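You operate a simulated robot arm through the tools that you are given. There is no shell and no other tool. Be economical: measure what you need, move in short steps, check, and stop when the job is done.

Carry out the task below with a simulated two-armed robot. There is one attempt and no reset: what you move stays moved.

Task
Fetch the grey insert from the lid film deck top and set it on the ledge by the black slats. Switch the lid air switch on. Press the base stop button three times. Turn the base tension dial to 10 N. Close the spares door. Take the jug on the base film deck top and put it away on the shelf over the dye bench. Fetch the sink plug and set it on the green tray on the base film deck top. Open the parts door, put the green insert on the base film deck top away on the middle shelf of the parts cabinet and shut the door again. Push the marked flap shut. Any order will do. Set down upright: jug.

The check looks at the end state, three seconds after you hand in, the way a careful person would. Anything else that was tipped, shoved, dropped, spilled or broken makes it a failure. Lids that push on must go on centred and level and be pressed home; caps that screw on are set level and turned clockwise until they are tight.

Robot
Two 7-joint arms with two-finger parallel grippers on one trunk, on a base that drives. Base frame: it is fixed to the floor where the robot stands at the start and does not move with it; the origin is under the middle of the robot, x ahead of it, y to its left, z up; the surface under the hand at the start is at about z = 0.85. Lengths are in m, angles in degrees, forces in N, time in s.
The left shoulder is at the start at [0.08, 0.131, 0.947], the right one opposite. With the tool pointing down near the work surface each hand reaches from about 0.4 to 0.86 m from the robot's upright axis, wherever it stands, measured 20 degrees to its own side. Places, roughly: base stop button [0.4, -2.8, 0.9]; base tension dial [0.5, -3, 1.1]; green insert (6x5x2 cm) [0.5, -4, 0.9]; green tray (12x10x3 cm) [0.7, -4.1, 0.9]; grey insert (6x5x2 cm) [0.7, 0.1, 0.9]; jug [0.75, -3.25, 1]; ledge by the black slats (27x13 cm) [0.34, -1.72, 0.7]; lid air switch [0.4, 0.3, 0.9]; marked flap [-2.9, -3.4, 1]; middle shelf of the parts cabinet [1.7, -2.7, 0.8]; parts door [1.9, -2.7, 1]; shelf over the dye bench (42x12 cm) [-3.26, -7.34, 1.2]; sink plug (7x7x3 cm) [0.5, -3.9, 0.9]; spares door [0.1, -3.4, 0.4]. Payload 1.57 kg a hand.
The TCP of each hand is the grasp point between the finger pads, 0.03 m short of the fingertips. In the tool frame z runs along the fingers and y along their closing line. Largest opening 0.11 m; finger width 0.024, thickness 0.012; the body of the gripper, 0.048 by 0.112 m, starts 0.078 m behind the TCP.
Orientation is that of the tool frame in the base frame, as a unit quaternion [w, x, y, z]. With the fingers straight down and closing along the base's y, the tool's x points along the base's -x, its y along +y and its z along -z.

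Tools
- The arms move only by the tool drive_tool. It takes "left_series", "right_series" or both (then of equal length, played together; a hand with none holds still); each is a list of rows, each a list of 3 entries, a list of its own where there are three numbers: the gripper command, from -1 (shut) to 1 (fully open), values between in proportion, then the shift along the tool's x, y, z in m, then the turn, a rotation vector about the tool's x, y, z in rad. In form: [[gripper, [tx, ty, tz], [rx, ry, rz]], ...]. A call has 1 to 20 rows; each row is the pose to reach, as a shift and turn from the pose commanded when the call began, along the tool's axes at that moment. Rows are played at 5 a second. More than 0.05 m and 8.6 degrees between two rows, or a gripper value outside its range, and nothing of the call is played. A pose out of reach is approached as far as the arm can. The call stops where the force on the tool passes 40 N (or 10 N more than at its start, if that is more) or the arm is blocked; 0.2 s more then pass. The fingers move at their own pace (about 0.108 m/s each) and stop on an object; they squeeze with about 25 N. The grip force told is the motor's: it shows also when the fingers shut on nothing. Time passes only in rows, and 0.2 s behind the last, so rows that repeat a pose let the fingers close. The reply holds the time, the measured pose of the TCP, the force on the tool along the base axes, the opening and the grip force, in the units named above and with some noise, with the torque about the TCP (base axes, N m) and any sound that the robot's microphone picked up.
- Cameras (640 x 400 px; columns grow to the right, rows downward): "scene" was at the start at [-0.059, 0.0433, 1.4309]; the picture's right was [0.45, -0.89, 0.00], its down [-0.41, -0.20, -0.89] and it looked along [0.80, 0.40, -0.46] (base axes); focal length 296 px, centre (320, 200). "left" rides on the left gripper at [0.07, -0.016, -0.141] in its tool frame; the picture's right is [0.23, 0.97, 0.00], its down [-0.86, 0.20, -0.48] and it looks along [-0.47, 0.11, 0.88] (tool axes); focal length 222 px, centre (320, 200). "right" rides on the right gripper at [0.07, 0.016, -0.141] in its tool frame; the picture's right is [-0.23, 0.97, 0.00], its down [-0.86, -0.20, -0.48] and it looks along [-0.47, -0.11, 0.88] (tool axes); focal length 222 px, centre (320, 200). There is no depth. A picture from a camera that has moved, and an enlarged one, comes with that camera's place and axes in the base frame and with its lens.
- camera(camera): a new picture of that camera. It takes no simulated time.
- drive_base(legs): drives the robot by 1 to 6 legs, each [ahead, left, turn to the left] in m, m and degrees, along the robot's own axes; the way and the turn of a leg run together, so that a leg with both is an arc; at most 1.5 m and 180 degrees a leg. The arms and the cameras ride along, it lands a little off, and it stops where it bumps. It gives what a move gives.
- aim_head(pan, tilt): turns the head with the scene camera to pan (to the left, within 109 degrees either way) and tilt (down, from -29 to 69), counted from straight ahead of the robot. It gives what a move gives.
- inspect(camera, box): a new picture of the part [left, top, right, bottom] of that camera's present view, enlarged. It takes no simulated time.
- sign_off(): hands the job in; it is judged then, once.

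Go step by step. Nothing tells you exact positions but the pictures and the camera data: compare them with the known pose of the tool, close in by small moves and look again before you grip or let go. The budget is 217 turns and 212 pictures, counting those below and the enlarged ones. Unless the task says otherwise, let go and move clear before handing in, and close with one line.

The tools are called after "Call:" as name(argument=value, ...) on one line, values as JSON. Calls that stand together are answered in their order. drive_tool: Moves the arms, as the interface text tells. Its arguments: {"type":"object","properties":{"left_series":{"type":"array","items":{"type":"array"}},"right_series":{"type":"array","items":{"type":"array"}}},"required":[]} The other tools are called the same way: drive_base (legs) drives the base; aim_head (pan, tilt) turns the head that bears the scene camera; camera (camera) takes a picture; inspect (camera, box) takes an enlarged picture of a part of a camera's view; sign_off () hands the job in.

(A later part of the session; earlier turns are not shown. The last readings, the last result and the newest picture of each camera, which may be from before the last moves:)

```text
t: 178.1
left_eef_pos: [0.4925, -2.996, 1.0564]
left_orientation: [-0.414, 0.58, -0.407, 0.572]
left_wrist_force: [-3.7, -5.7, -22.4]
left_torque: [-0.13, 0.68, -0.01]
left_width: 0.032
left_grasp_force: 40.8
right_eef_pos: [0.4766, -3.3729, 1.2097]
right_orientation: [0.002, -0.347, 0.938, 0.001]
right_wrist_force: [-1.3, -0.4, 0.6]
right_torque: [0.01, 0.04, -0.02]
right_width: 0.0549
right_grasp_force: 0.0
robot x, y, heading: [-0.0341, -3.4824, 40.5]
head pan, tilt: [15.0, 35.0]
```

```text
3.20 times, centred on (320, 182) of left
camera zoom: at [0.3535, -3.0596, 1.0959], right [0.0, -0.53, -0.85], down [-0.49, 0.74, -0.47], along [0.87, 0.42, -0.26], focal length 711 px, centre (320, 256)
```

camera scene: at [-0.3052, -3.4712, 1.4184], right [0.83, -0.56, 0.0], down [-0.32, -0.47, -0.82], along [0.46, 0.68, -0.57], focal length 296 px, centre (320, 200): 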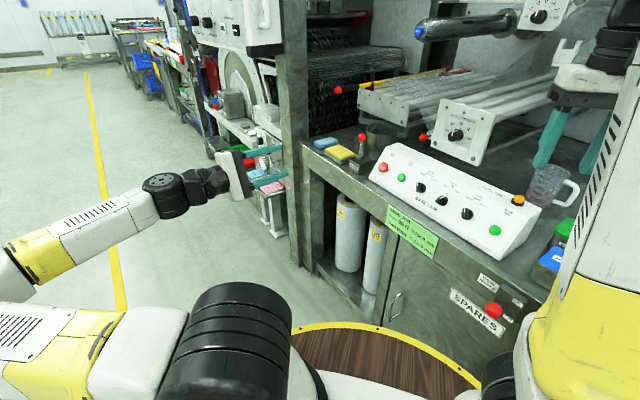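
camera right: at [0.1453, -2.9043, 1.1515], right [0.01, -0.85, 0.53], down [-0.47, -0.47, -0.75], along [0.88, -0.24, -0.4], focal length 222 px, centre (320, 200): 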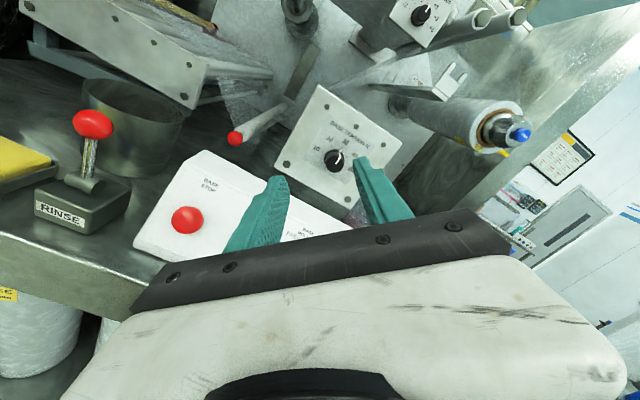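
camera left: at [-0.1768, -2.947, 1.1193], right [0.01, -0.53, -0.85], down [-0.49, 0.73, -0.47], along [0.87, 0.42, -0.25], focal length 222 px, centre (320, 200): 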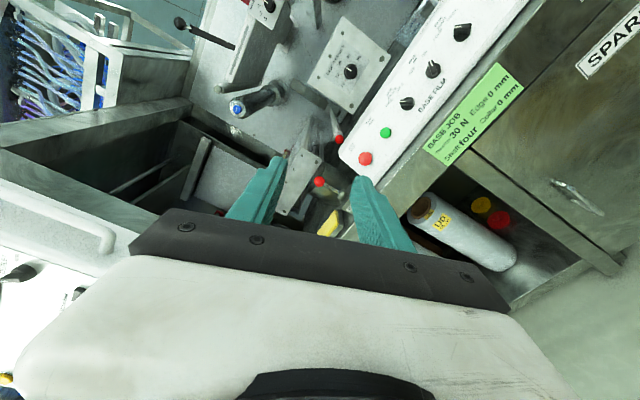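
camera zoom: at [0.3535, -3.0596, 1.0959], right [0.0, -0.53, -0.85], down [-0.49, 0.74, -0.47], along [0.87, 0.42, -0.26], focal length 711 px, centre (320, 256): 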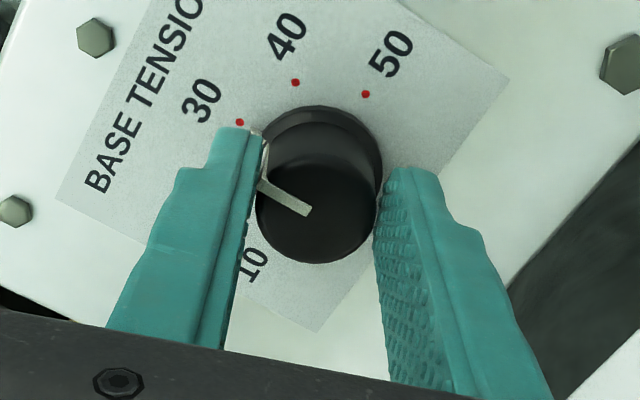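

Gripped. I'll turn it 90° counter-clockwise with a slight downward correction.

Call:
drive_tool(left_series=[[-0.6, [0, 0.003, 0], [0, 0, -0.06]], [-0.6, [0, 0.003, 0], [0, 0, -0.19]], [-0.6, [0, 0.003, 0], [0, 0, -0.32]], [-0.6, [0, 0.003, 0], [0, 0, -0.45]], [-0.6, [0, 0.003, 0], [0, 0, -0.58]], [-0.6, [0, 0.003, 0], [0, 0, -0.71]], [-0.6, [0, 0.003, 0], [0, 0, -0.84]], [-0.6, [0, 0.003, 0], [0, 0, -0.97]], [-0.6, [0, 0.003, 0], [0, 0, -1.1]], [-0.6, [0, 0.003, 0], [0, 0, -1.23]], [-0.6, [0, 0.003, 0], [0, 0, -1.36]], [-0.6, [0, 0.003, 0], [0, 0, -1.48]], [-0.6, [0, 0.003, 0], [0, 0, -1.571]], [-0.6, [0, 0.003, 0], [0, 0, -1.571]]])

Call:
inspect(camera="left", box=[220, 120, 420, 245])

Call:
inspect(camera="scene", box=[300, 0, 620, 200])

```text
t: 181.1
left_eef_pos: [0.491, -2.9957, 1.0555]
left_orientation: [0.109, 0.697, 0.124, 0.698]
left_wrist_force: [-5.9, 18.3, -0.3]
left_torque: [0.14, 0.09, 0.65]
left_width: 0.0374
left_grasp_force: 8.4
right_eef_pos: [0.4754, -3.3717, 1.2098]
right_orientation: [0.002, -0.347, 0.938, 0.001]
right_wrist_force: [0.1, 0.5, -0.2]
right_torque: [0.05, 0.01, 0.02]
right_width: 0.0549
right_grasp_force: 0.0
robot x, y, heading: [-0.031, -3.4872, 40.6]
head pan, tilt: [15.0, 35.0]
```

```text
3.20 times, centred on (320, 182) of left
camera zoom: at [0.3508, -2.9601, 1.1165], right [0.02, -0.85, 0.53], down [-0.47, -0.48, -0.74], along [0.88, -0.24, -0.41], focal length 711 px, centre (320, 256)
```

zoom: 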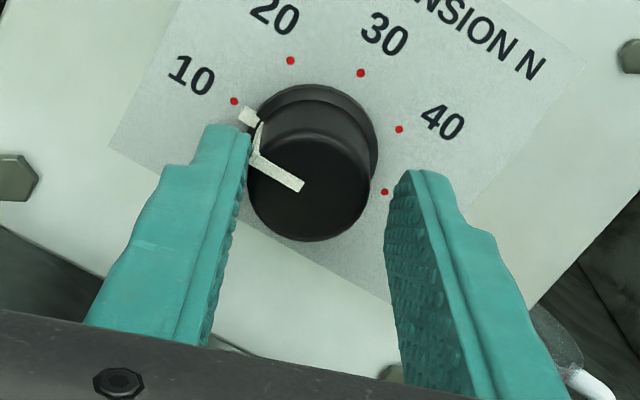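

```text
2.00 times, centred on (460, 100) of scene
camera zoom: at [-0.0913, -3.4978, 1.4184], right [0.82, -0.57, 0.0], down [-0.32, -0.47, -0.82], along [0.46, 0.67, -0.57], focal length 592 px, centre (40, 400)
```

zoom: 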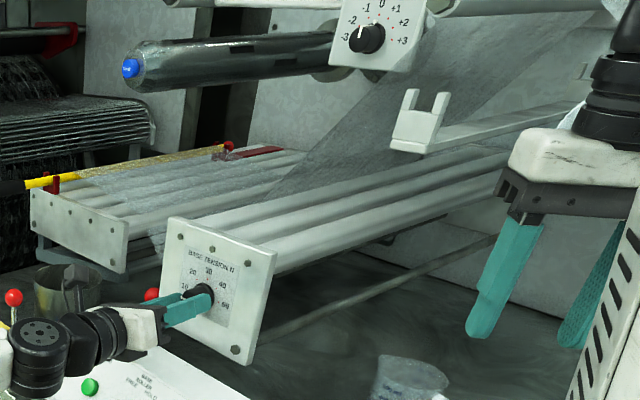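

The pointer is near 10. I'll release, back off and check it.

Call:
drive_tool(left_series=[[0, [0, 0, 0], [0, 0, 0]], [0.2, [0, 0, 0], [0, 0, 0]], [0.2, [0, 0, -0.04], [0, 0, 0]], [0.2, [0, 0, -0.08], [0, 0, 0]], [0.2, [0, 0, -0.12], [0, 0, 0]]])

Call:
inspect(camera="left", box=[270, 90, 382, 160])

Call:
inspect(camera="scene", box=[370, 90, 450, 190])

```text
t: 182.3
left_eef_pos: [0.373, -2.9965, 1.0592]
left_orientation: [0.111, 0.697, 0.122, 0.698]
left_wrist_force: [-0.3, 0.1, -0.4]
left_torque: [-0.03, -0.05, -0.03]
left_width: 0.0659
left_grasp_force: 0.1
right_eef_pos: [0.4765, -3.3743, 1.21]
right_orientation: [0.002, -0.347, 0.938, 0.001]
right_wrist_force: [0.1, -0.4, 0.5]
right_torque: [0.02, 0.02, 0.0]
right_width: 0.0551
right_grasp_force: 0.1
robot x, y, heading: [-0.0331, -3.4825, 40.6]
head pan, tilt: [15.0, 35.0]
```

```text
5.71 times, centred on (326, 125) of left
camera zoom: at [0.2323, -2.9619, 1.1192], right [0.01, -0.85, 0.53], down [-0.47, -0.47, -0.74], along [0.88, -0.24, -0.41], focal length 1269 px, centre (286, 629)
```

zoom: 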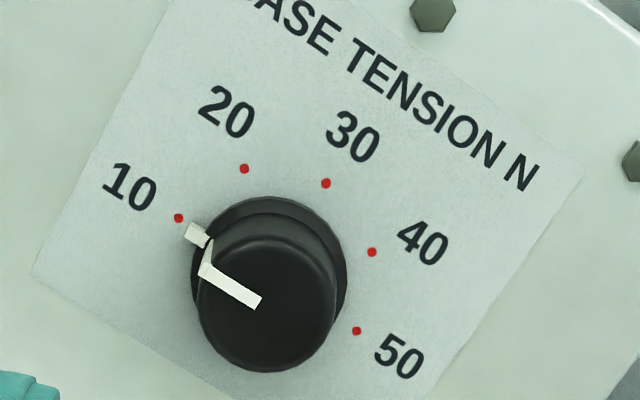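

```text
4.00 times, centred on (410, 140) of scene
camera zoom: at [-0.0905, -3.4985, 1.4184], right [0.82, -0.57, 0.0], down [-0.33, -0.47, -0.82], along [0.46, 0.67, -0.57], focal length 1185 px, centre (-40, 440)
```

zoom: 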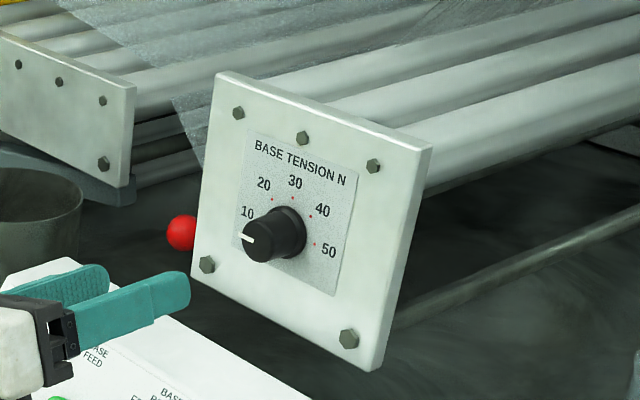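

The dial reads 10. Next I'll retract the left hand and restore it to pointing down.

Call:
drive_tool(left_series=[[0.2, [0.012, 0.004, -0.01], [0.0425, -0.1238, 0]], [0.2, [0.024, 0.008, -0.02], [0.085, -0.2477, 0]], [0.2, [0.036, 0.012, -0.03], [0.1275, -0.3715, 0]], [0.2, [0.047, 0.016, -0.04], [0.17, -0.4953, 0]], [0.2, [0.059, 0.02, -0.05], [0.2125, -0.6192, 0]], [0.2, [0.071, 0.024, -0.06], [0.255, -0.743, 0]], [0.2, [0.083, 0.029, -0.07], [0.2975, -0.8668, 0]], [0.2, [0.095, 0.033, -0.08], [0.34, -0.9907, 0]], [0.2, [0.107, 0.037, -0.09], [0.3825, -1.1145, 0]], [0.2, [0.118, 0.041, -0.1], [0.425, -1.2383, 0]], [0.2, [0.13, 0.045, -0.11], [0.4675, -1.3622, 0]], [0.2, [0.142, 0.049, -0.12], [0.51, -1.486, 0]]])

Call:
drive_tool(left_series=[[0.2, [0, 0, 0], [0, 0, 0.14]], [0.2, [0, 0, 0], [0, 0, 0.28]], [0.2, [0, 0, 0], [0, 0, 0.42]], [0.2, [0, 0, 0], [0, 0, 0.56]], [0.2, [0, 0, 0], [0, 0, 0.7]], [0.2, [0, 0, 0], [0, 0, 0.84]], [0.2, [0, 0, 0], [0, 0, 0.98]], [0.2, [0, 0, 0], [0, 0, 1.12]], [0.2, [0, 0, 0], [0, 0, 1.26]], [0.2, [0, 0, 0], [0, 0, 1.4]], [0.2, [0, 0, 0], [0, 0, 1.54]], [0.2, [0, 0, 0], [0, 0, 1.68]], [0.2, [0, 0, 0], [0, 0, 1.82]], [0.2, [0, 0, 0], [0, 0, 1.96]], [0.2, [0, 0, 0], [0, 0, 2.1]], [0.2, [0, 0, 0], [0, 0, 2.24]], [0.2, [0, 0, 0], [0, 0, 2.38]], [0.2, [0, 0, 0], [0, 0, 2.52]], [0.2, [0, 0, 0], [0, 0, 2.66]], [0.2, [0, 0, 0], [0, 0, 2.79]]])

Call:
aim_head(pan=-55, tilt=35)

Call:
camera(camera="scene")

Call:
camera(camera="right")

```text
t: 184.9
left_eef_pos: [0.2239, -3.0016, 1.2055]
left_orientation: [-0.001, 0.985, 0.172, 0.0]
left_wrist_force: [-0.3, 0.3, -0.2]
left_torque: [-0.02, 0.01, -0.01]
left_width: 0.0662
left_grasp_force: 0.1
left hand out of reach, approached as far as the arm can: row 11, 12
right_eef_pos: [0.4751, -3.3727, 1.2109]
right_orientation: [0.002, -0.348, 0.938, 0.0]
right_wrist_force: [0.4, 0.6, 0.2]
right_torque: [-0.02, 0.02, 0.01]
right_width: 0.0551
right_grasp_force: 0.1
robot x, y, heading: [-0.035, -3.4833, 40.5]
head pan, tilt: [15.0, 35.0]
```

```text
t: 189.1
left_eef_pos: [0.2237, -3.0022, 1.2079]
left_orientation: [-0.001, -0.341, 0.94, 0.0]
left_wrist_force: [0.2, -0.3, 0.3]
left_torque: [-0.01, -0.01, 0.01]
left_width: 0.0659
left_grasp_force: 0.1
right_eef_pos: [0.4768, -3.3727, 1.2102]
right_orientation: [0.002, -0.347, 0.938, 0.0]
right_wrist_force: [-0.2, 1.0, -1.2]
right_torque: [0.0, 0.01, 0.01]
right_width: 0.0549
right_grasp_force: 0.1
robot x, y, heading: [-0.0349, -3.4865, 40.4]
head pan, tilt: [15.0, 35.0]
```

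```text
t: 190.5
left_eef_pos: [0.2228, -3.0013, 1.2071]
left_orientation: [0.0, -0.343, 0.939, 0.001]
left_wrist_force: [0.3, 0.4, 0.1]
left_torque: [-0.01, 0.01, -0.01]
left_width: 0.0662
left_grasp_force: 0.0
right_eef_pos: [0.475, -3.3727, 1.2108]
right_orientation: [0.001, -0.347, 0.938, 0.001]
right_wrist_force: [-0.2, -0.3, -0.1]
right_torque: [-0.04, 0.0, 0.0]
right_width: 0.055
right_grasp_force: 0.0
robot x, y, heading: [-0.0316, -3.483, 40.9]
head pan, tilt: [-55.0, 35.0]
```

```text
92 pictures are left
camera scene: at [-0.0556, -3.5933, 1.4184], right [-0.25, -0.97, 0.0], down [-0.56, 0.14, -0.82], along [0.79, -0.2, -0.57], focal length 296 px, centre (320, 200)
```

scene: 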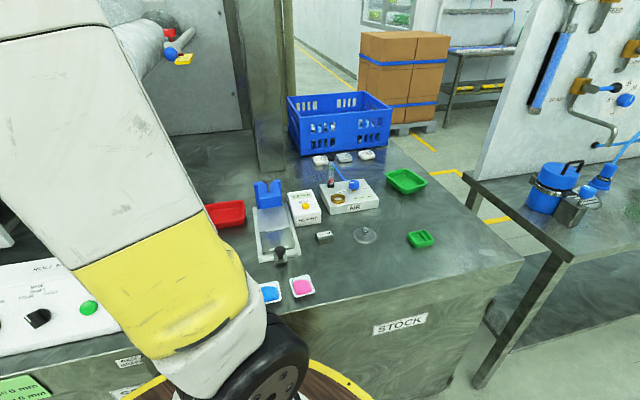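

```text
91 pictures are left
camera right: at [0.4113, -3.4062, 1.3509], right [-0.46, 0.89, 0.0], down [0.78, 0.4, 0.48], along [0.43, 0.22, -0.88], focal length 222 px, centre (320, 200)
```

right: 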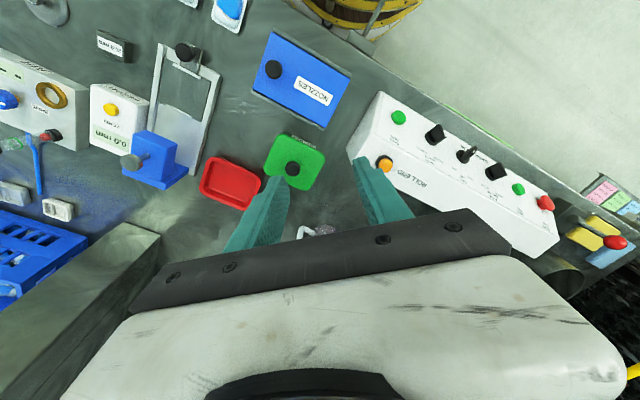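

I can see the sink plug at about (0.506, -3.865), the green insert near (0.455, -4.005) and the green tray near (0.755, -4.125). I'll square up in front of them and fetch the plug with the right hand.

Call:
drive_base(legs=[[-0.3, 0, 0], [0, 0, -40.9], [0, -0.18, 0], [0.22, 0, 0]])

Call:
camera(camera="right")

```text
t: 196.8
left_eef_pos: [0.4599, -3.6573, 1.2078]
left_orientation: [0.001, 0.002, 1.0, 0.001]
left_wrist_force: [-0.1, -0.5, 0.3]
left_torque: [0.02, -0.03, 0.0]
left_width: 0.0661
left_grasp_force: 0.0
right_eef_pos: [0.4143, -4.1037, 1.2089]
right_orientation: [0.002, -0.005, 1.0, 0.0]
right_wrist_force: [1.4, -0.3, 0.9]
right_torque: [0.0, -0.02, 0.02]
right_width: 0.0552
right_grasp_force: 0.0
robot x, y, heading: [-0.0482, -3.8586, 0.2]
head pan, tilt: [-55.0, 35.0]
```

```text
90 pictures are left
camera right: at [0.3427, -4.0874, 1.351], right [0.22, 0.98, 0.0], down [0.86, -0.19, 0.48], along [0.47, -0.1, -0.88], focal length 222 px, centre (320, 200)
```

right: 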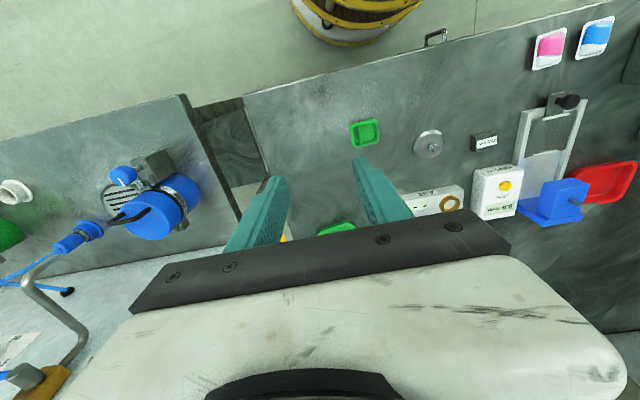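

Call:
drive_tool(right_series=[[0.6, [-0.014, 0.033, 0.01], [0, 0, 0]], [0.6, [-0.028, 0.066, 0.03], [0, 0, 0]], [0.6, [-0.042, 0.099, 0.06], [0, 0, 0]], [0.6, [-0.056, 0.132, 0.09], [0, 0, 0]], [0.6, [-0.07, 0.165, 0.12], [0, 0, 0]], [0.6, [-0.084, 0.198, 0.14], [0, 0, 0]], [0.6, [-0.098, 0.231, 0.16], [0, 0, 0]], [0.6, [-0.098, 0.231, 0.16], [0, 0, 0]]], left_series=[[0.2, [0, 0.02, 0], [0, 0, 0]], [0.2, [0.01, 0.04, 0], [0, 0, 0]], [0.2, [0.02, 0.06, 0], [0, 0, 0]], [0.2, [0.03, 0.08, 0], [0, 0, 0]], [0.2, [0.04, 0.1, 0], [0, 0, 0]], [0.2, [0.05, 0.12, 0], [0, 0, 0]], [0.2, [0.05, 0.12, 0], [0, 0, 0]], [0.2, [0.05, 0.12, 0], [0, 0, 0]]])

Call:
inspect(camera="right", box=[220, 80, 420, 205])

```text
t: 198.6
left_eef_pos: [0.4102, -3.5382, 1.2059]
left_orientation: [0.0, 0.001, 1.0, 0.001]
left_wrist_force: [-0.7, 0.9, 0.3]
left_torque: [0.02, -0.03, 0.02]
left_width: 0.0661
left_grasp_force: 0.1
right_eef_pos: [0.5101, -3.8702, 1.0517]
right_orientation: [0.001, -0.004, 1.0, 0.0]
right_wrist_force: [0.2, -0.9, -0.3]
right_torque: [0.01, 0.0, 0.02]
right_width: 0.0878
right_grasp_force: 0.0
robot x, y, heading: [-0.0496, -3.8609, 0.7]
head pan, tilt: [-55.0, 35.0]
```

```text
3.20 times, centred on (320, 142) of right
camera zoom: at [0.4393, -3.854, 1.1928], right [0.22, 0.98, 0.0], down [0.86, -0.19, 0.48], along [0.47, -0.1, -0.88], focal length 711 px, centre (320, 384)
```

zoom: 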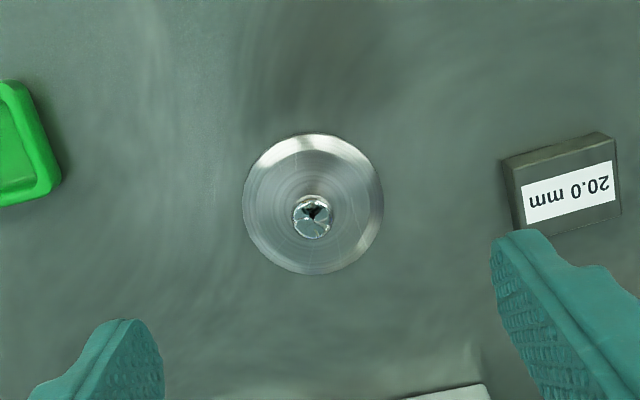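

The plug is a 7 cm steel disc with a 2 cm knob, centred at (0.522, -3.875). I'll grip it by the knob.

Call:
drive_tool(right_series=[[-0.2, [-0.012, -0.0043, 0.03], [0, 0, 0]], [-0.27, [-0.012, -0.0043, 0.07], [0, 0, 0]], [-0.27, [-0.012, -0.0043, 0.11], [0, 0, 0]], [-0.27, [-0.012, -0.0043, 0.14], [0, 0, 0]], [-0.27, [-0.012, -0.0043, 0.153], [0, 0, 0]], [-0.27, [-0.012, -0.0043, 0.153], [0, 0, 0]]])

Call:
inspect(camera="right", box=[220, 120, 420, 245])

```text
t: 200.0
left_eef_pos: [0.4097, -3.538, 1.206]
left_orientation: [0.0, 0.0, 1.0, 0.001]
left_wrist_force: [-0.1, -0.1, 0.5]
left_torque: [0.0, -0.03, 0.01]
left_width: 0.0661
left_grasp_force: 0.0
right_eef_pos: [0.5228, -3.8753, 0.8948]
right_orientation: [0.002, -0.004, 1.0, 0.0]
right_wrist_force: [0.1, -0.5, 0.4]
right_torque: [-0.01, -0.01, 0.02]
right_width: 0.0402
right_grasp_force: 0.0
robot x, y, heading: [-0.0448, -3.8623, 0.3]
head pan, tilt: [-55.0, 35.0]
```

```text
3.20 times, centred on (320, 182) of right
camera zoom: at [0.4521, -3.8601, 1.0363], right [0.22, 0.98, 0.0], down [0.86, -0.19, 0.48], along [0.47, -0.1, -0.88], focal length 711 px, centre (320, 256)
```

zoom: 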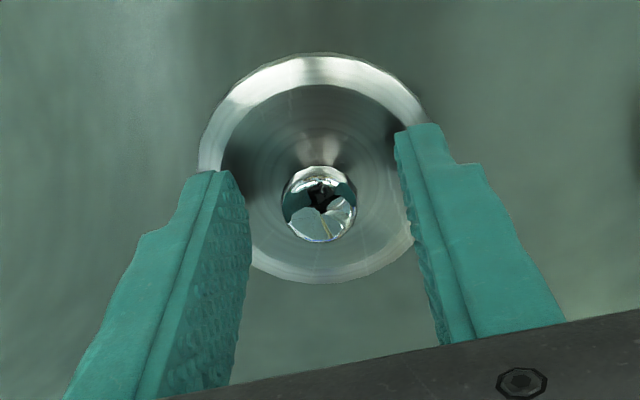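

Well centred over the knob. I'll close, lift and look.

Call:
drive_tool(right_series=[[-0.6, [0, 0, 0.001], [0, 0, 0]], [-0.9, [0, 0, 0.001], [0, 0, 0]], [-1, [0, 0, 0.001], [0, 0, 0]], [-1, [0, 0, 0.0], [0, 0, 0]], [-1, [0, 0, -0.03], [0, 0, 0]], [-1, [0, 0, -0.07], [0, 0, 0]], [-1, [0, 0, -0.11], [0, 0, 0]]])

Call:
camera(camera="right")

```text
t: 201.6
left_eef_pos: [0.4108, -3.5393, 1.2063]
left_orientation: [-0.001, 0.001, 1.0, 0.0]
left_wrist_force: [0.0, 0.7, -0.4]
left_torque: [-0.01, 0.06, -0.03]
left_width: 0.0661
left_grasp_force: 0.1
right_eef_pos: [0.5217, -3.8753, 1.0048]
right_orientation: [0.0, -0.005, 1.0, 0.0]
right_wrist_force: [0.4, 0.2, -1.2]
right_torque: [-0.01, 0.02, -0.01]
right_width: 0.0195
right_grasp_force: 25.2
robot x, y, heading: [-0.0463, -3.8579, 0.2]
head pan, tilt: [-55.0, 35.0]
```

```text
87 pictures are left
camera right: at [0.4499, -3.8594, 1.1465], right [0.22, 0.98, 0.0], down [0.86, -0.19, 0.48], along [0.47, -0.1, -0.88], focal length 222 px, centre (320, 200)
```

right: 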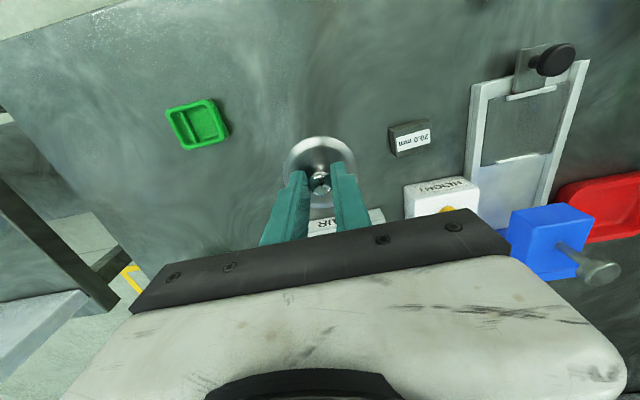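

Call:
drive_tool(right_series=[[-1, [0, 0, -0.05], [0, 0, 0]], [-1, [0, 0, -0.1], [0, 0, 0]], [-1, [-0.032, -0.035, -0.1], [0, 0, 0]], [-1, [-0.064, -0.07, -0.1], [0, 0, 0]], [-1, [-0.096, -0.105, -0.1], [0, 0, 0]], [-1, [-0.128, -0.14, -0.1], [0, 0, 0]], [-1, [-0.16, -0.175, -0.1], [0, 0, 0]], [-1, [-0.192, -0.21, -0.1], [0, 0, 0]], [-1, [-0.224, -0.245, -0.1], [0, 0, 0]], [-1, [-0.224, -0.245, -0.1], [0, 0, 0]]])

Call:
camera(camera="right")

```text
t: 203.8
left_eef_pos: [0.4106, -3.5386, 1.2056]
left_orientation: [0.0, 0.001, 1.0, 0.0]
left_wrist_force: [-0.1, -0.6, 0.1]
left_torque: [0.0, -0.03, -0.02]
left_width: 0.066
left_grasp_force: 0.2
right_eef_pos: [0.5938, -3.9576, 1.0998]
right_orientation: [0.002, -0.004, 1.0, 0.0]
right_wrist_force: [0.7, 0.4, -0.1]
right_torque: [0.01, 0.01, 0.02]
right_width: 0.0197
right_grasp_force: 25.0
right hand out of reach, approached as far as the arm can: row 5, 6, 7, 8, 9, 10
robot x, y, heading: [-0.044, -3.8648, 0.5]
head pan, tilt: [-55.0, 35.0]
```

```text
86 pictures are left
camera right: at [0.523, -3.9423, 1.2417], right [0.22, 0.98, 0.0], down [0.86, -0.19, 0.48], along [0.47, -0.1, -0.88], focal length 222 px, centre (320, 200)
```

right: 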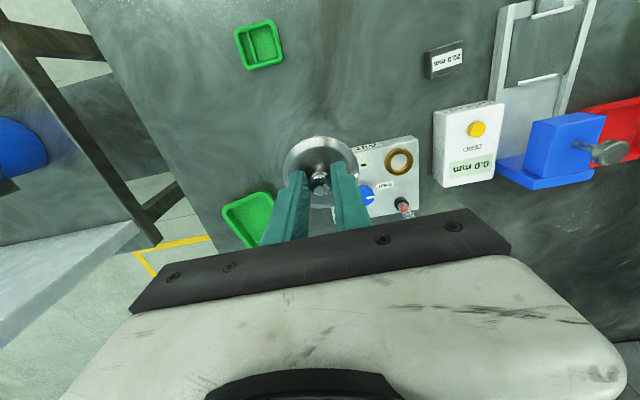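

Call:
drive_base(legs=[[0.05, -0.15, 0]])

Call:
drive_tool(right_series=[[-1, [-0.03, -0.0, 0.02], [0, 0, 0]], [-1, [-0.06, 0.0, 0.04], [0, 0, 0]], [-1, [-0.08, 0.0, 0.06], [0, 0, 0]], [-1, [-0.09, 0.0, 0.08], [0, 0, 0]], [-1, [-0.09, 0.0, 0.08], [0, 0, 0]]])

Call:
camera(camera="right")

```text
t: 205.2
left_eef_pos: [0.4603, -3.6886, 1.2058]
left_orientation: [0.0, 0.001, 1.0, 0.001]
left_wrist_force: [-0.9, -0.4, -0.5]
left_torque: [0.01, 0.01, 0.02]
left_width: 0.066
left_grasp_force: 0.1
right_eef_pos: [0.6435, -4.109, 1.0996]
right_orientation: [0.002, -0.005, 1.0, 0.0]
right_wrist_force: [0.7, 0.1, 0.0]
right_torque: [0.01, 0.0, 0.0]
right_width: 0.0198
right_grasp_force: 25.4
robot x, y, heading: [0.0024, -4.0085, 0.4]
head pan, tilt: [-55.0, 35.0]
```

```text
t: 206.4
left_eef_pos: [0.4609, -3.6882, 1.2059]
left_orientation: [0.001, 0.001, 1.0, 0.0]
left_wrist_force: [0.2, 0.6, -0.3]
left_torque: [0.0, 0.01, -0.01]
left_width: 0.066
left_grasp_force: 0.0
right_eef_pos: [0.6524, -4.0854, 1.03]
right_orientation: [0.002, -0.004, 1.0, -0.001]
right_wrist_force: [-0.5, 0.8, -0.4]
right_torque: [-0.01, -0.03, -0.03]
right_width: 0.0196
right_grasp_force: 25.1
right hand out of reach, approached as far as the arm can: row 1, 2, 3, 4, 5
robot x, y, heading: [0.0031, -4.0097, 0.4]
head pan, tilt: [-55.0, 35.0]
```

```text
85 pictures are left
camera right: at [0.5808, -4.0694, 1.1717], right [0.22, 0.98, 0.0], down [0.86, -0.19, 0.48], along [0.47, -0.1, -0.88], focal length 222 px, centre (320, 200)
```

right: 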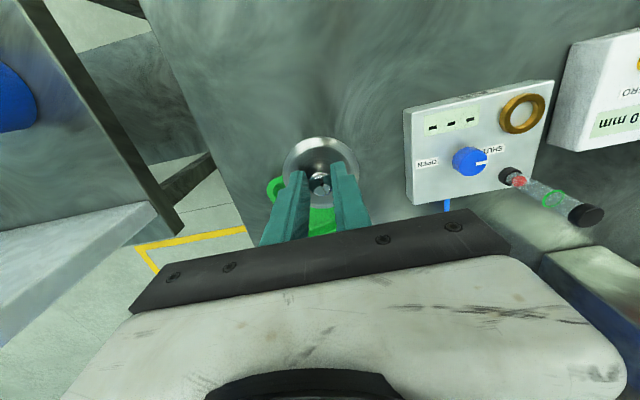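

Call:
drive_base(legs=[[0.02, 0.11, 0]])

Call:
drive_tool(right_series=[[-1, [-0.005, -0.04, 0.0], [0, 0, 0]], [-1, [-0.015, -0.08, 0.0], [0, 0, 0]], [-1, [-0.03, -0.12, 0.01], [0, 0, 0]], [-1, [-0.05, -0.15, 0.03], [0, 0, 0]], [-1, [-0.07, -0.15, 0.05], [0, 0, 0]], [-1, [-0.07, -0.15, 0.05], [0, 0, 0]]])

Call:
camera(camera="right")

```text
t: 207.6
left_eef_pos: [0.4796, -3.5792, 1.2045]
left_orientation: [0.001, 0.001, 1.0, 0.001]
left_wrist_force: [-0.1, 0.0, 0.0]
left_torque: [0.04, 0.04, 0.01]
left_width: 0.0659
left_grasp_force: 0.1
right_eef_pos: [0.6698, -3.9761, 1.0302]
right_orientation: [0.002, -0.005, 1.0, 0.0]
right_wrist_force: [-0.4, 0.2, -0.8]
right_torque: [-0.01, -0.02, 0.0]
right_width: 0.0195
right_grasp_force: 25.2
robot x, y, heading: [0.0219, -3.8975, 0.7]
head pan, tilt: [-55.0, 35.0]
```

```text
t: 209.0
left_eef_pos: [0.4798, -3.5798, 1.2057]
left_orientation: [0.0, 0.001, 1.0, 0.001]
left_wrist_force: [0.0, -0.2, 0.3]
left_torque: [0.03, -0.03, 0.01]
left_width: 0.066
left_grasp_force: 0.1
right_eef_pos: [0.6553, -4.0151, 1.0199]
right_orientation: [0.002, -0.005, 1.0, 0.0]
right_wrist_force: [1.0, -0.2, -0.1]
right_torque: [0.02, 0.02, -0.01]
right_width: 0.0197
right_grasp_force: 25.1
right hand out of reach, approached as far as the arm can: row 1, 2, 3, 4, 5, 6
robot x, y, heading: [0.0192, -3.902, 0.5]
head pan, tilt: [-55.0, 35.0]
```

```text
84 pictures are left
camera right: at [0.5846, -3.9994, 1.161], right [0.22, 0.98, 0.0], down [0.86, -0.19, 0.48], along [0.47, -0.1, -0.88], focal length 222 px, centre (320, 200)
```

right: 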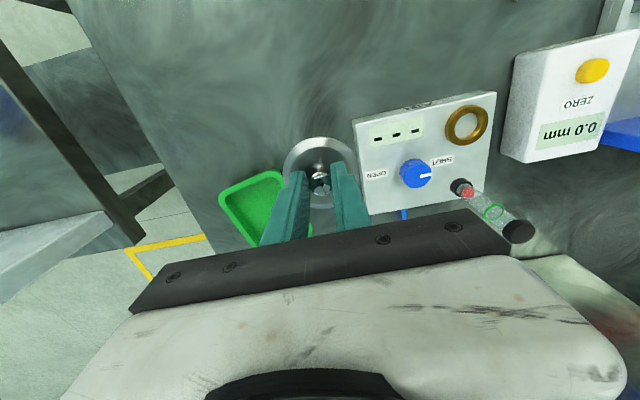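

The arm's reach seems oddly short. I'll check its posture.

Call:
aim_head(pan=-35, tilt=20)

Call:
camera(camera="scene")

```text
t: 209.9
left_eef_pos: [0.4801, -3.5793, 1.2053]
left_orientation: [-0.001, 0.001, 1.0, 0.001]
left_wrist_force: [0.8, 0.7, 0.2]
left_torque: [0.01, -0.02, 0.01]
left_width: 0.0659
left_grasp_force: 0.0
right_eef_pos: [0.656, -4.0143, 1.0202]
right_orientation: [0.002, -0.004, 1.0, 0.0]
right_wrist_force: [0.7, 0.7, -0.4]
right_torque: [0.02, 0.0, 0.0]
right_width: 0.0197
right_grasp_force: 25.9
robot x, y, heading: [0.0232, -3.901, 0.3]
head pan, tilt: [-35.0, 20.0]
```

```text
83 pictures are left
camera scene: at [-0.0409, -3.9515, 1.4422], right [-0.57, -0.82, 0.0], down [-0.28, 0.19, -0.94], along [0.77, -0.53, -0.34], focal length 296 px, centre (320, 200)
```

scene: 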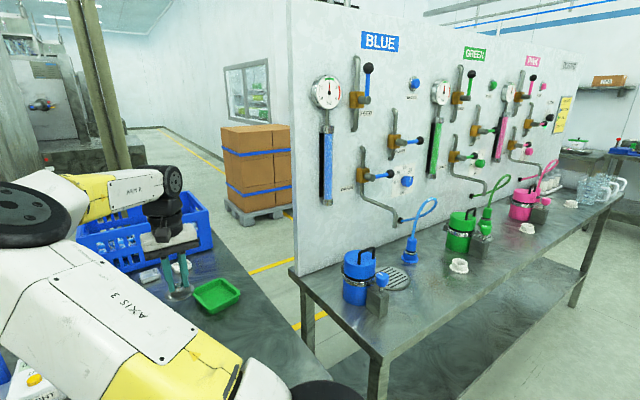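

The right elbow has flipped inward, which limits its reach. I'll back off and swing the hand out to the right to restore the elbow-out posture.

Call:
drive_base(legs=[[-0.55, 0, 0]])

Call:
drive_tool(right_series=[[-1, [0.03, -0.035, 0], [0, 0, 0]], [-1, [0.06, -0.07, 0], [0, 0, 0]], [-1, [0.09, -0.105, 0], [0, 0, 0]], [-1, [0.12, -0.14, 0], [0, 0, 0]], [-1, [0.15, -0.175, 0], [0, 0, 0]], [-1, [0.18, -0.21, 0], [0, 0, 0]], [-1, [0.21, -0.245, 0], [0, 0, 0]], [-1, [0.24, -0.28, 0], [0, 0, 0]], [-1, [0.27, -0.315, 0], [0, 0, 0]], [-1, [0.3, -0.35, 0], [0, 0, 0]], [-1, [0.33, -0.385, 0], [0, 0, 0]], [-1, [0.35, -0.42, 0], [0, 0, 0]], [-1, [0.37, -0.46, 0], [0, 0, 0]]])

Call:
camera(camera="scene")

```text
t: 213.0
left_eef_pos: [-0.0703, -3.5817, 1.206]
left_orientation: [-0.001, -0.001, 1.0, 0.001]
left_wrist_force: [0.8, 0.5, -0.4]
left_torque: [-0.04, 0.01, -0.02]
left_width: 0.066
left_grasp_force: 0.1
right_eef_pos: [0.1061, -4.0171, 1.0191]
right_orientation: [0.002, -0.007, 1.0, 0.0]
right_wrist_force: [-0.6, -0.4, -0.4]
right_torque: [-0.03, -0.01, 0.02]
right_width: 0.0195
right_grasp_force: 25.2
robot x, y, heading: [-0.5296, -3.9086, 0.5]
head pan, tilt: [-35.0, 20.0]
```

```text
t: 215.8
left_eef_pos: [-0.0701, -3.5825, 1.206]
left_orientation: [0.0, -0.002, 1.0, 0.001]
left_wrist_force: [0.2, 1.0, 0.5]
left_torque: [-0.02, 0.0, 0.0]
left_width: 0.0662
left_grasp_force: 0.1
right_eef_pos: [-0.2569, -4.4829, 1.0182]
right_orientation: [0.002, -0.006, 1.0, 0.0]
right_wrist_force: [-0.7, 0.0, -0.2]
right_torque: [-0.02, 0.01, 0.0]
right_width: 0.0196
right_grasp_force: 25.3
right hand out of reach, approached as far as the arm can: row 4, 5, 6, 7, 8
robot x, y, heading: [-0.5279, -3.9066, 0.7]
head pan, tilt: [-35.0, 20.0]
```

```text
82 pictures are left
camera scene: at [-0.5895, -3.9566, 1.4423], right [-0.56, -0.83, 0.0], down [-0.28, 0.19, -0.94], along [0.78, -0.53, -0.34], focal length 296 px, centre (320, 200)
```

scene: 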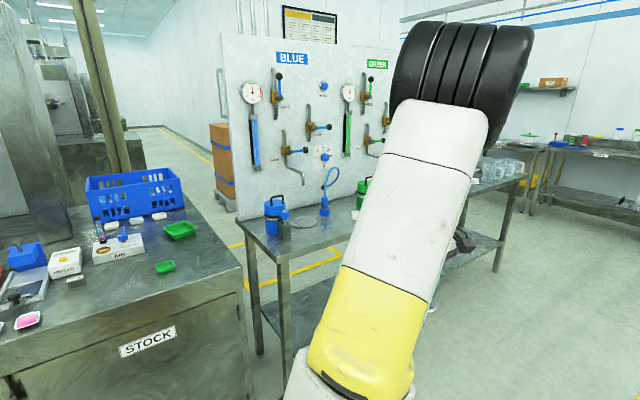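

The elbow is out again. I'll bring the hand forward and check the reach in free space.

Call:
drive_tool(right_series=[[-1, [-0.036, 0.025, 0], [0, 0, 0]], [-1, [-0.072, 0.05, 0], [0, 0, 0]], [-1, [-0.108, 0.074, 0], [0, 0, 0]], [-1, [-0.144, 0.099, 0], [0, 0, 0]], [-1, [-0.18, 0.124, 0], [0, 0, 0]], [-1, [-0.215, 0.148, 0], [0, 0, 0]], [-1, [-0.251, 0.173, 0], [0, 0, 0]], [-1, [-0.287, 0.198, 0], [0, 0, 0]], [-1, [-0.323, 0.222, 0], [0, 0, 0]], [-1, [-0.359, 0.247, 0], [0, 0, 0]], [-1, [-0.395, 0.272, 0], [0, 0, 0]], [-1, [-0.43, 0.296, 0], [0, 0, 0]]])

```text
t: 218.4
left_eef_pos: [-0.0704, -3.5823, 1.2054]
left_orientation: [0.001, -0.001, 1.0, 0.001]
left_wrist_force: [0.0, -1.1, -0.1]
left_torque: [0.04, -0.03, 0.02]
left_width: 0.0657
left_grasp_force: 0.1
right_eef_pos: [0.1676, -4.18, 1.0222]
right_orientation: [0.002, -0.006, 1.0, 0.0]
right_wrist_force: [-1.2, -0.2, -0.3]
right_torque: [0.02, -0.01, -0.04]
right_width: 0.0196
right_grasp_force: 24.6
robot x, y, heading: [-0.5259, -3.9068, 0.8]
head pan, tilt: [-35.0, 20.0]
```

Reach is normal again. I'll drive back in toward the tray.

Call:
drive_base(legs=[[0.53, 0.05, -0.8]])

Call:
drive_tool(right_series=[[-1, [-0.02, 0, 0.02], [0, 0, 0]], [-1, [-0.03, 0, 0.05], [0, 0, 0]], [-1, [-0.03, 0, 0.07], [0, 0, 0]], [-1, [-0.03, 0, 0.07], [0, 0, 0]]])

Call:
camera(camera="right")

```text
t: 221.5
left_eef_pos: [0.4664, -3.5397, 1.205]
left_orientation: [0.0, 0.009, 1.0, 0.001]
left_wrist_force: [0.1, 1.4, -0.4]
left_torque: [-0.03, -0.03, 0.0]
left_width: 0.0658
left_grasp_force: 0.2
right_eef_pos: [0.6938, -4.1439, 1.0219]
right_orientation: [0.002, 0.004, 1.0, 0.0]
right_wrist_force: [-0.4, -0.3, -0.2]
right_torque: [0.0, -0.03, 0.0]
right_width: 0.0195
right_grasp_force: 24.9
robot x, y, heading: [0.0015, -3.8532, -0.4]
head pan, tilt: [-35.0, 20.0]
```

```text
t: 222.5
left_eef_pos: [0.4655, -3.5408, 1.2061]
left_orientation: [-0.001, 0.01, 1.0, 0.001]
left_wrist_force: [-0.4, 0.7, 0.1]
left_torque: [-0.02, 0.0, 0.01]
left_width: 0.066
left_grasp_force: 0.0
right_eef_pos: [0.7221, -4.143, 0.9534]
right_orientation: [0.002, 0.005, 1.0, 0.0]
right_wrist_force: [0.1, 0.6, -0.3]
right_torque: [-0.01, 0.01, 0.01]
right_width: 0.0196
right_grasp_force: 25.3
robot x, y, heading: [0.0043, -3.8513, -0.7]
head pan, tilt: [-35.0, 20.0]
```

```text
81 pictures are left
camera right: at [0.651, -4.1268, 1.094], right [0.24, 0.97, 0.0], down [0.85, -0.21, 0.48], along [0.47, -0.11, -0.88], focal length 222 px, centre (320, 200)
```

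right: 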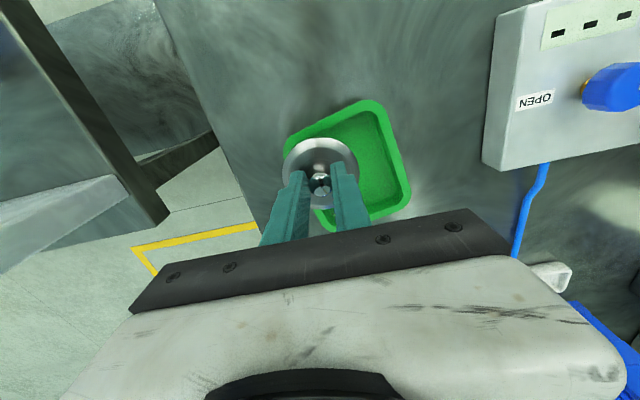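

Call:
drive_tool(right_series=[[-1, [-0.015, 0.031, 0.0], [0, 0, 0]], [-1, [-0.015, 0.031, 0.02], [0, 0, 0]], [-1, [-0.015, 0.031, 0.025], [0, 0, 0]]])

Call:
inspect(camera="right", box=[200, 90, 440, 240])

```text
t: 223.3
left_eef_pos: [0.4668, -3.541, 1.2058]
left_orientation: [0.0, 0.01, 1.0, 0.001]
left_wrist_force: [0.1, -0.1, -0.3]
left_torque: [0.0, -0.03, -0.04]
left_width: 0.066
left_grasp_force: 0.0
right_eef_pos: [0.7369, -4.1125, 0.9265]
right_orientation: [0.002, 0.004, 1.0, 0.001]
right_wrist_force: [0.0, 0.4, 0.3]
right_torque: [-0.01, 0.0, 0.02]
right_width: 0.0193
right_grasp_force: 25.6
robot x, y, heading: [0.0046, -3.8533, -0.5]
head pan, tilt: [-35.0, 20.0]
```

```text
2.67 times, centred on (320, 165) of right
camera zoom: at [0.6661, -4.0955, 1.0677], right [0.24, 0.97, 0.0], down [0.85, -0.21, 0.48], along [0.47, -0.11, -0.88], focal length 592 px, centre (320, 293)
```

zoom: 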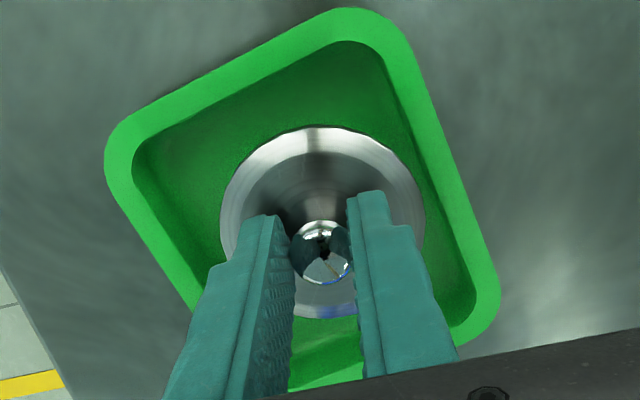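

Call:
drive_tool(right_series=[[-1, [-0.002, -0.005, 0.01], [0, 0, 0]], [-1, [-0.002, -0.005, 0.02], [0, 0, 0]], [-1, [-0.002, -0.005, 0.025], [0, 0, 0]], [-1, [-0.002, -0.005, 0.028], [0, 0, 0]]])

```text
t: 224.3
left_eef_pos: [0.4662, -3.5414, 1.2052]
left_orientation: [0.0, 0.01, 1.0, 0.001]
left_wrist_force: [-0.4, -0.6, 0.2]
left_torque: [-0.01, 0.01, -0.02]
left_width: 0.0659
left_grasp_force: 0.0
right_eef_pos: [0.7393, -4.1189, 0.8985]
right_orientation: [0.002, 0.004, 1.0, 0.0]
right_wrist_force: [0.9, 0.0, -0.4]
right_torque: [0.0, 0.03, -0.02]
right_width: 0.0198
right_grasp_force: 24.9
robot x, y, heading: [0.0016, -3.8523, -0.9]
head pan, tilt: [-35.0, 20.0]
```

Nearly down. I'll release just above the tray floor, lift and check.

Call:
drive_tool(right_series=[[-1, [0, 0, 0.002], [0, 0, 0]], [-0.8, [0, 0, 0.002], [0, 0, 0]], [-0.5, [0, 0, 0.002], [0, 0, 0]], [-0.5, [0, 0, -0.03], [0, 0, 0]], [-0.4, [0, 0, -0.07], [0, 0, 0]], [-0.4, [0, 0, -0.11], [0, 0, 0]]])

Call:
camera(camera="right")

```text
t: 225.7
left_eef_pos: [0.4658, -3.5407, 1.2054]
left_orientation: [0.0, 0.01, 1.0, 0.001]
left_wrist_force: [0.3, 0.8, 0.0]
left_torque: [-0.01, 0.0, 0.01]
left_width: 0.066
left_grasp_force: 0.1
right_eef_pos: [0.737, -4.1173, 1.0065]
right_orientation: [0.002, 0.003, 1.0, -0.001]
right_wrist_force: [-0.2, 0.5, 0.0]
right_torque: [-0.02, -0.01, 0.04]
right_width: 0.0331
right_grasp_force: 0.0
robot x, y, heading: [0.0041, -3.8554, -0.3]
head pan, tilt: [-35.0, 20.0]
```

```text
79 pictures are left
camera right: at [0.6678, -4.1008, 1.1478], right [0.23, 0.97, 0.0], down [0.85, -0.21, 0.48], along [0.47, -0.11, -0.88], focal length 222 px, centre (320, 200)
```

right: 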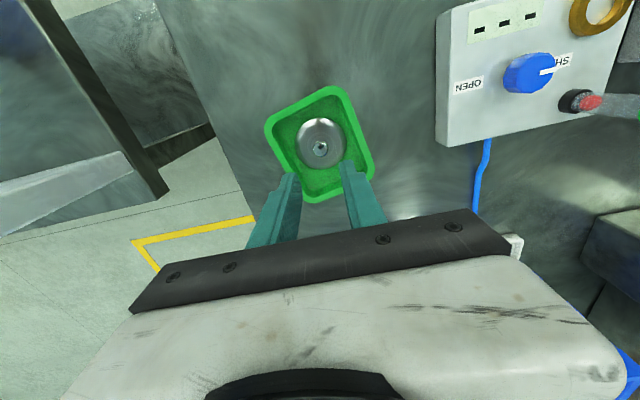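

The plug sits flat in the tray. Next I'll fetch the green insert.

Call:
drive_tool(right_series=[[0, [0.041, 0.016, -0.01], [0, 0, 0]], [0.2, [0.082, 0.032, -0.02], [0, 0, 0]], [0.5, [0.123, 0.048, -0.03], [0, 0, 0]], [0.6, [0.164, 0.064, -0.04], [0, 0, 0]], [0.6, [0.205, 0.08, -0.045], [0, 0, 0]], [0.6, [0.246, 0.096, -0.045], [0, 0, 0]], [0.6, [0.28, 0.112, -0.045], [0, 0, 0]], [0.6, [0.28, 0.112, -0.045], [0, 0, 0]]])

Call:
inspect(camera="right", box=[220, 60, 420, 185])

```text
t: 227.5
left_eef_pos: [0.4668, -3.54, 1.2051]
left_orientation: [0.0, 0.01, 1.0, 0.001]
left_wrist_force: [-0.3, -0.7, 0.1]
left_torque: [-0.01, 0.0, -0.05]
left_width: 0.0658
left_grasp_force: 0.1
right_eef_pos: [0.461, -4.0052, 1.0513]
right_orientation: [0.002, 0.003, 1.0, -0.001]
right_wrist_force: [0.1, 0.1, -0.6]
right_torque: [0.02, -0.02, 0.01]
right_width: 0.0878
right_grasp_force: 0.0
robot x, y, heading: [0.0016, -3.8527, -0.7]
head pan, tilt: [-35.0, 20.0]
```

```text
3.20 times, centred on (320, 122) of right
camera zoom: at [0.3912, -3.9888, 1.192], right [0.24, 0.97, 0.0], down [0.85, -0.21, 0.48], along [0.47, -0.11, -0.88], focal length 711 px, centre (320, 448)
```

zoom: 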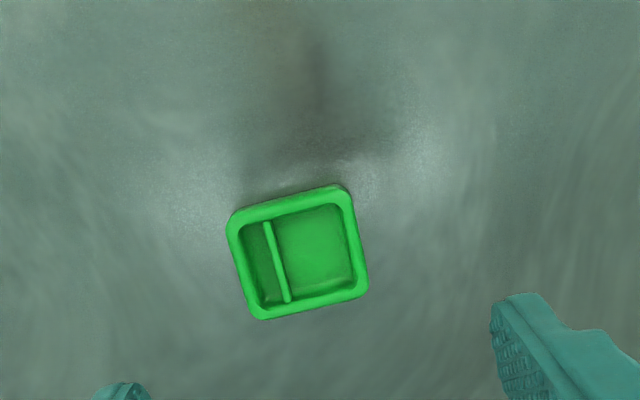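

Call:
drive_tool(right_series=[[0.5, [-0.003, -0.01, 0.045], [0, 0, 0]], [0.5, [-0.003, -0.01, 0.09], [0, 0, 0]], [0.5, [-0.003, -0.01, 0.13], [0, 0, 0]], [0.5, [-0.003, -0.01, 0.155], [0, 0, 0]], [0.5, [-0.003, -0.01, 0.165], [0, 0, 0]], [0, [-0.003, -0.01, 0.165], [0, 0, 0]], [-0.5, [-0.003, -0.01, 0.165], [0, 0, 0]], [-0.6, [-0.003, -0.01, 0.165], [0, 0, 0]], [-0.6, [-0.003, -0.01, 0.165], [0, 0, 0]]])

Call:
drive_tool(right_series=[[-0.6, [0, 0, -0.04], [0, 0, 0]], [-0.6, [0, 0, -0.09], [0, 0, 0]], [-0.6, [0, 0, -0.14], [0, 0, 0]], [-0.6, [0, 0, -0.19], [0, 0, 0]], [-0.6, [0.02, 0, -0.23], [0, 0, 0]]])

Call:
inspect(camera="right", box=[200, 100, 440, 250])

```text
t: 229.5
left_eef_pos: [0.4654, -3.5405, 1.205]
left_orientation: [0.0, 0.01, 1.0, 0.001]
left_wrist_force: [-0.5, -0.4, 0.2]
left_torque: [0.04, -0.01, -0.03]
left_width: 0.0662
left_grasp_force: 0.0
right_eef_pos: [0.4671, -4.0117, 0.8871]
right_orientation: [0.001, 0.005, 1.0, 0.0]
right_wrist_force: [-0.2, 0.7, -0.5]
right_torque: [0.0, -0.02, -0.01]
right_width: 0.0572
right_grasp_force: 25.4
robot x, y, heading: [0.006, -3.8524, -0.8]
head pan, tilt: [-35.0, 20.0]
```

```text
t: 230.7
left_eef_pos: [0.4667, -3.5396, 1.2046]
left_orientation: [-0.001, 0.01, 1.0, 0.001]
left_wrist_force: [0.6, 0.2, 0.4]
left_torque: [0.0, 0.04, 0.03]
left_width: 0.0659
left_grasp_force: 0.1
right_eef_pos: [0.4432, -4.0137, 1.1191]
right_orientation: [0.001, 0.005, 1.0, 0.0]
right_wrist_force: [0.4, 0.4, -0.1]
right_torque: [0.04, 0.03, 0.01]
right_width: 0.0574
right_grasp_force: 25.2
robot x, y, heading: [0.0043, -3.8561, -0.7]
head pan, tilt: [-35.0, 20.0]
```

```text
2.67 times, centred on (320, 175) of right
camera zoom: at [0.373, -3.9954, 1.26], right [0.24, 0.97, 0.0], down [0.85, -0.21, 0.48], along [0.47, -0.11, -0.88], focal length 592 px, centre (320, 267)
```

zoom: 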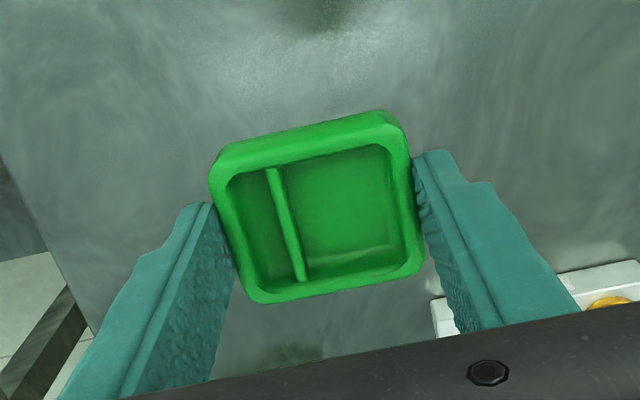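

The green insert is held. Now I need a route to the parts cabinet behind the machine, so I'll back off and look toward the gap and around.

Call:
drive_base(legs=[[-0.7, 0, 0], [0, -0.9, 0]])

Call:
aim_head(pan=8, tilt=12)

Call:
camera(camera="scene")

Call:
aim_head(pan=-70, tilt=15)

Call:
camera(camera="scene")

```text
t: 238.8
left_eef_pos: [-0.2253, -4.4428, 1.2059]
left_orientation: [0.0, 0.025, 1.0, 0.0]
left_wrist_force: [-0.5, 0.9, -0.3]
left_torque: [0.01, 0.0, 0.02]
left_width: 0.066
left_grasp_force: 0.0
right_eef_pos: [-0.2629, -4.9138, 1.1189]
right_orientation: [0.002, 0.019, 1.0, 0.0]
right_wrist_force: [0.4, 0.5, -0.2]
right_torque: [-0.02, 0.02, 0.0]
right_width: 0.0571
right_grasp_force: 24.5
robot x, y, heading: [-0.6953, -4.7394, -2.1]
head pan, tilt: [-35.0, 20.0]
```

```text
t: 239.9
left_eef_pos: [-0.2251, -4.4429, 1.2062]
left_orientation: [0.0, 0.025, 1.0, 0.001]
left_wrist_force: [-0.5, -0.6, -0.2]
left_torque: [-0.01, 0.01, 0.06]
left_width: 0.0659
left_grasp_force: 0.0
right_eef_pos: [-0.2632, -4.9155, 1.1184]
right_orientation: [0.001, 0.02, 1.0, 0.001]
right_wrist_force: [-0.4, -0.7, -0.6]
right_torque: [-0.02, 0.04, -0.02]
right_width: 0.0575
right_grasp_force: 25.1
robot x, y, heading: [-0.6978, -4.7413, -2.2]
head pan, tilt: [8.0, 12.0]
```

```text
76 pictures are left
camera scene: at [-0.7448, -4.7251, 1.4553], right [0.1, -1.0, 0.0], down [-0.21, -0.02, -0.98], along [0.97, 0.1, -0.21], focal length 296 px, centre (320, 200)
```

scene: 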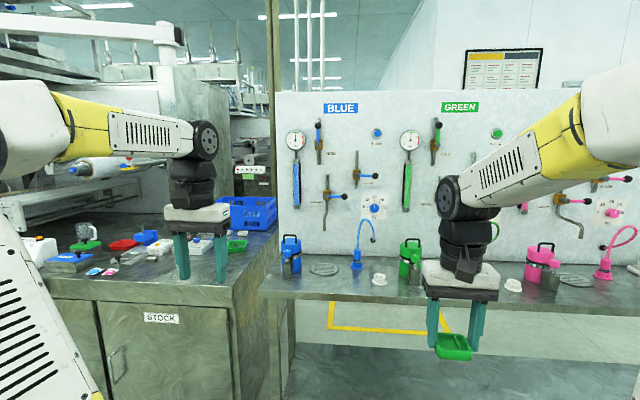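

```text
t: 241.4
left_eef_pos: [-0.2263, -4.4428, 1.2059]
left_orientation: [0.0, 0.024, 1.0, 0.0]
left_wrist_force: [-1.2, 0.3, 0.3]
left_torque: [0.02, 0.03, 0.0]
left_width: 0.0659
left_grasp_force: 0.0
right_eef_pos: [-0.2635, -4.9146, 1.1185]
right_orientation: [0.002, 0.02, 1.0, 0.0]
right_wrist_force: [0.2, 0.3, 0.1]
right_torque: [0.0, 0.02, 0.02]
right_width: 0.0573
right_grasp_force: 25.2
robot x, y, heading: [-0.696, -4.7435, -2.4]
head pan, tilt: [-70.0, 15.0]
```

```text
75 pictures are left
camera scene: at [-0.8091, -4.8233, 1.4504], right [-0.95, -0.31, 0.0], down [-0.08, 0.25, -0.97], along [0.29, -0.92, -0.26], focal length 296 px, centre (320, 200)
```

scene: 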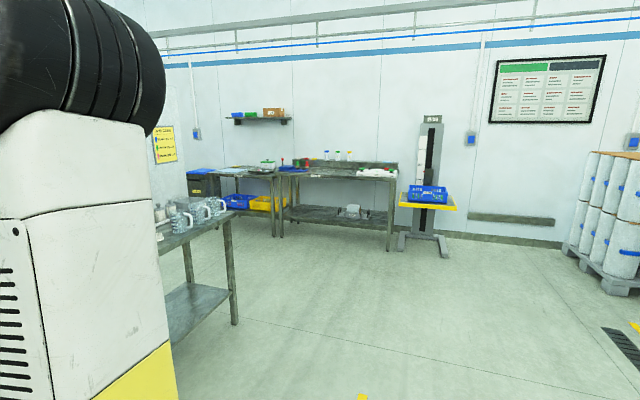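

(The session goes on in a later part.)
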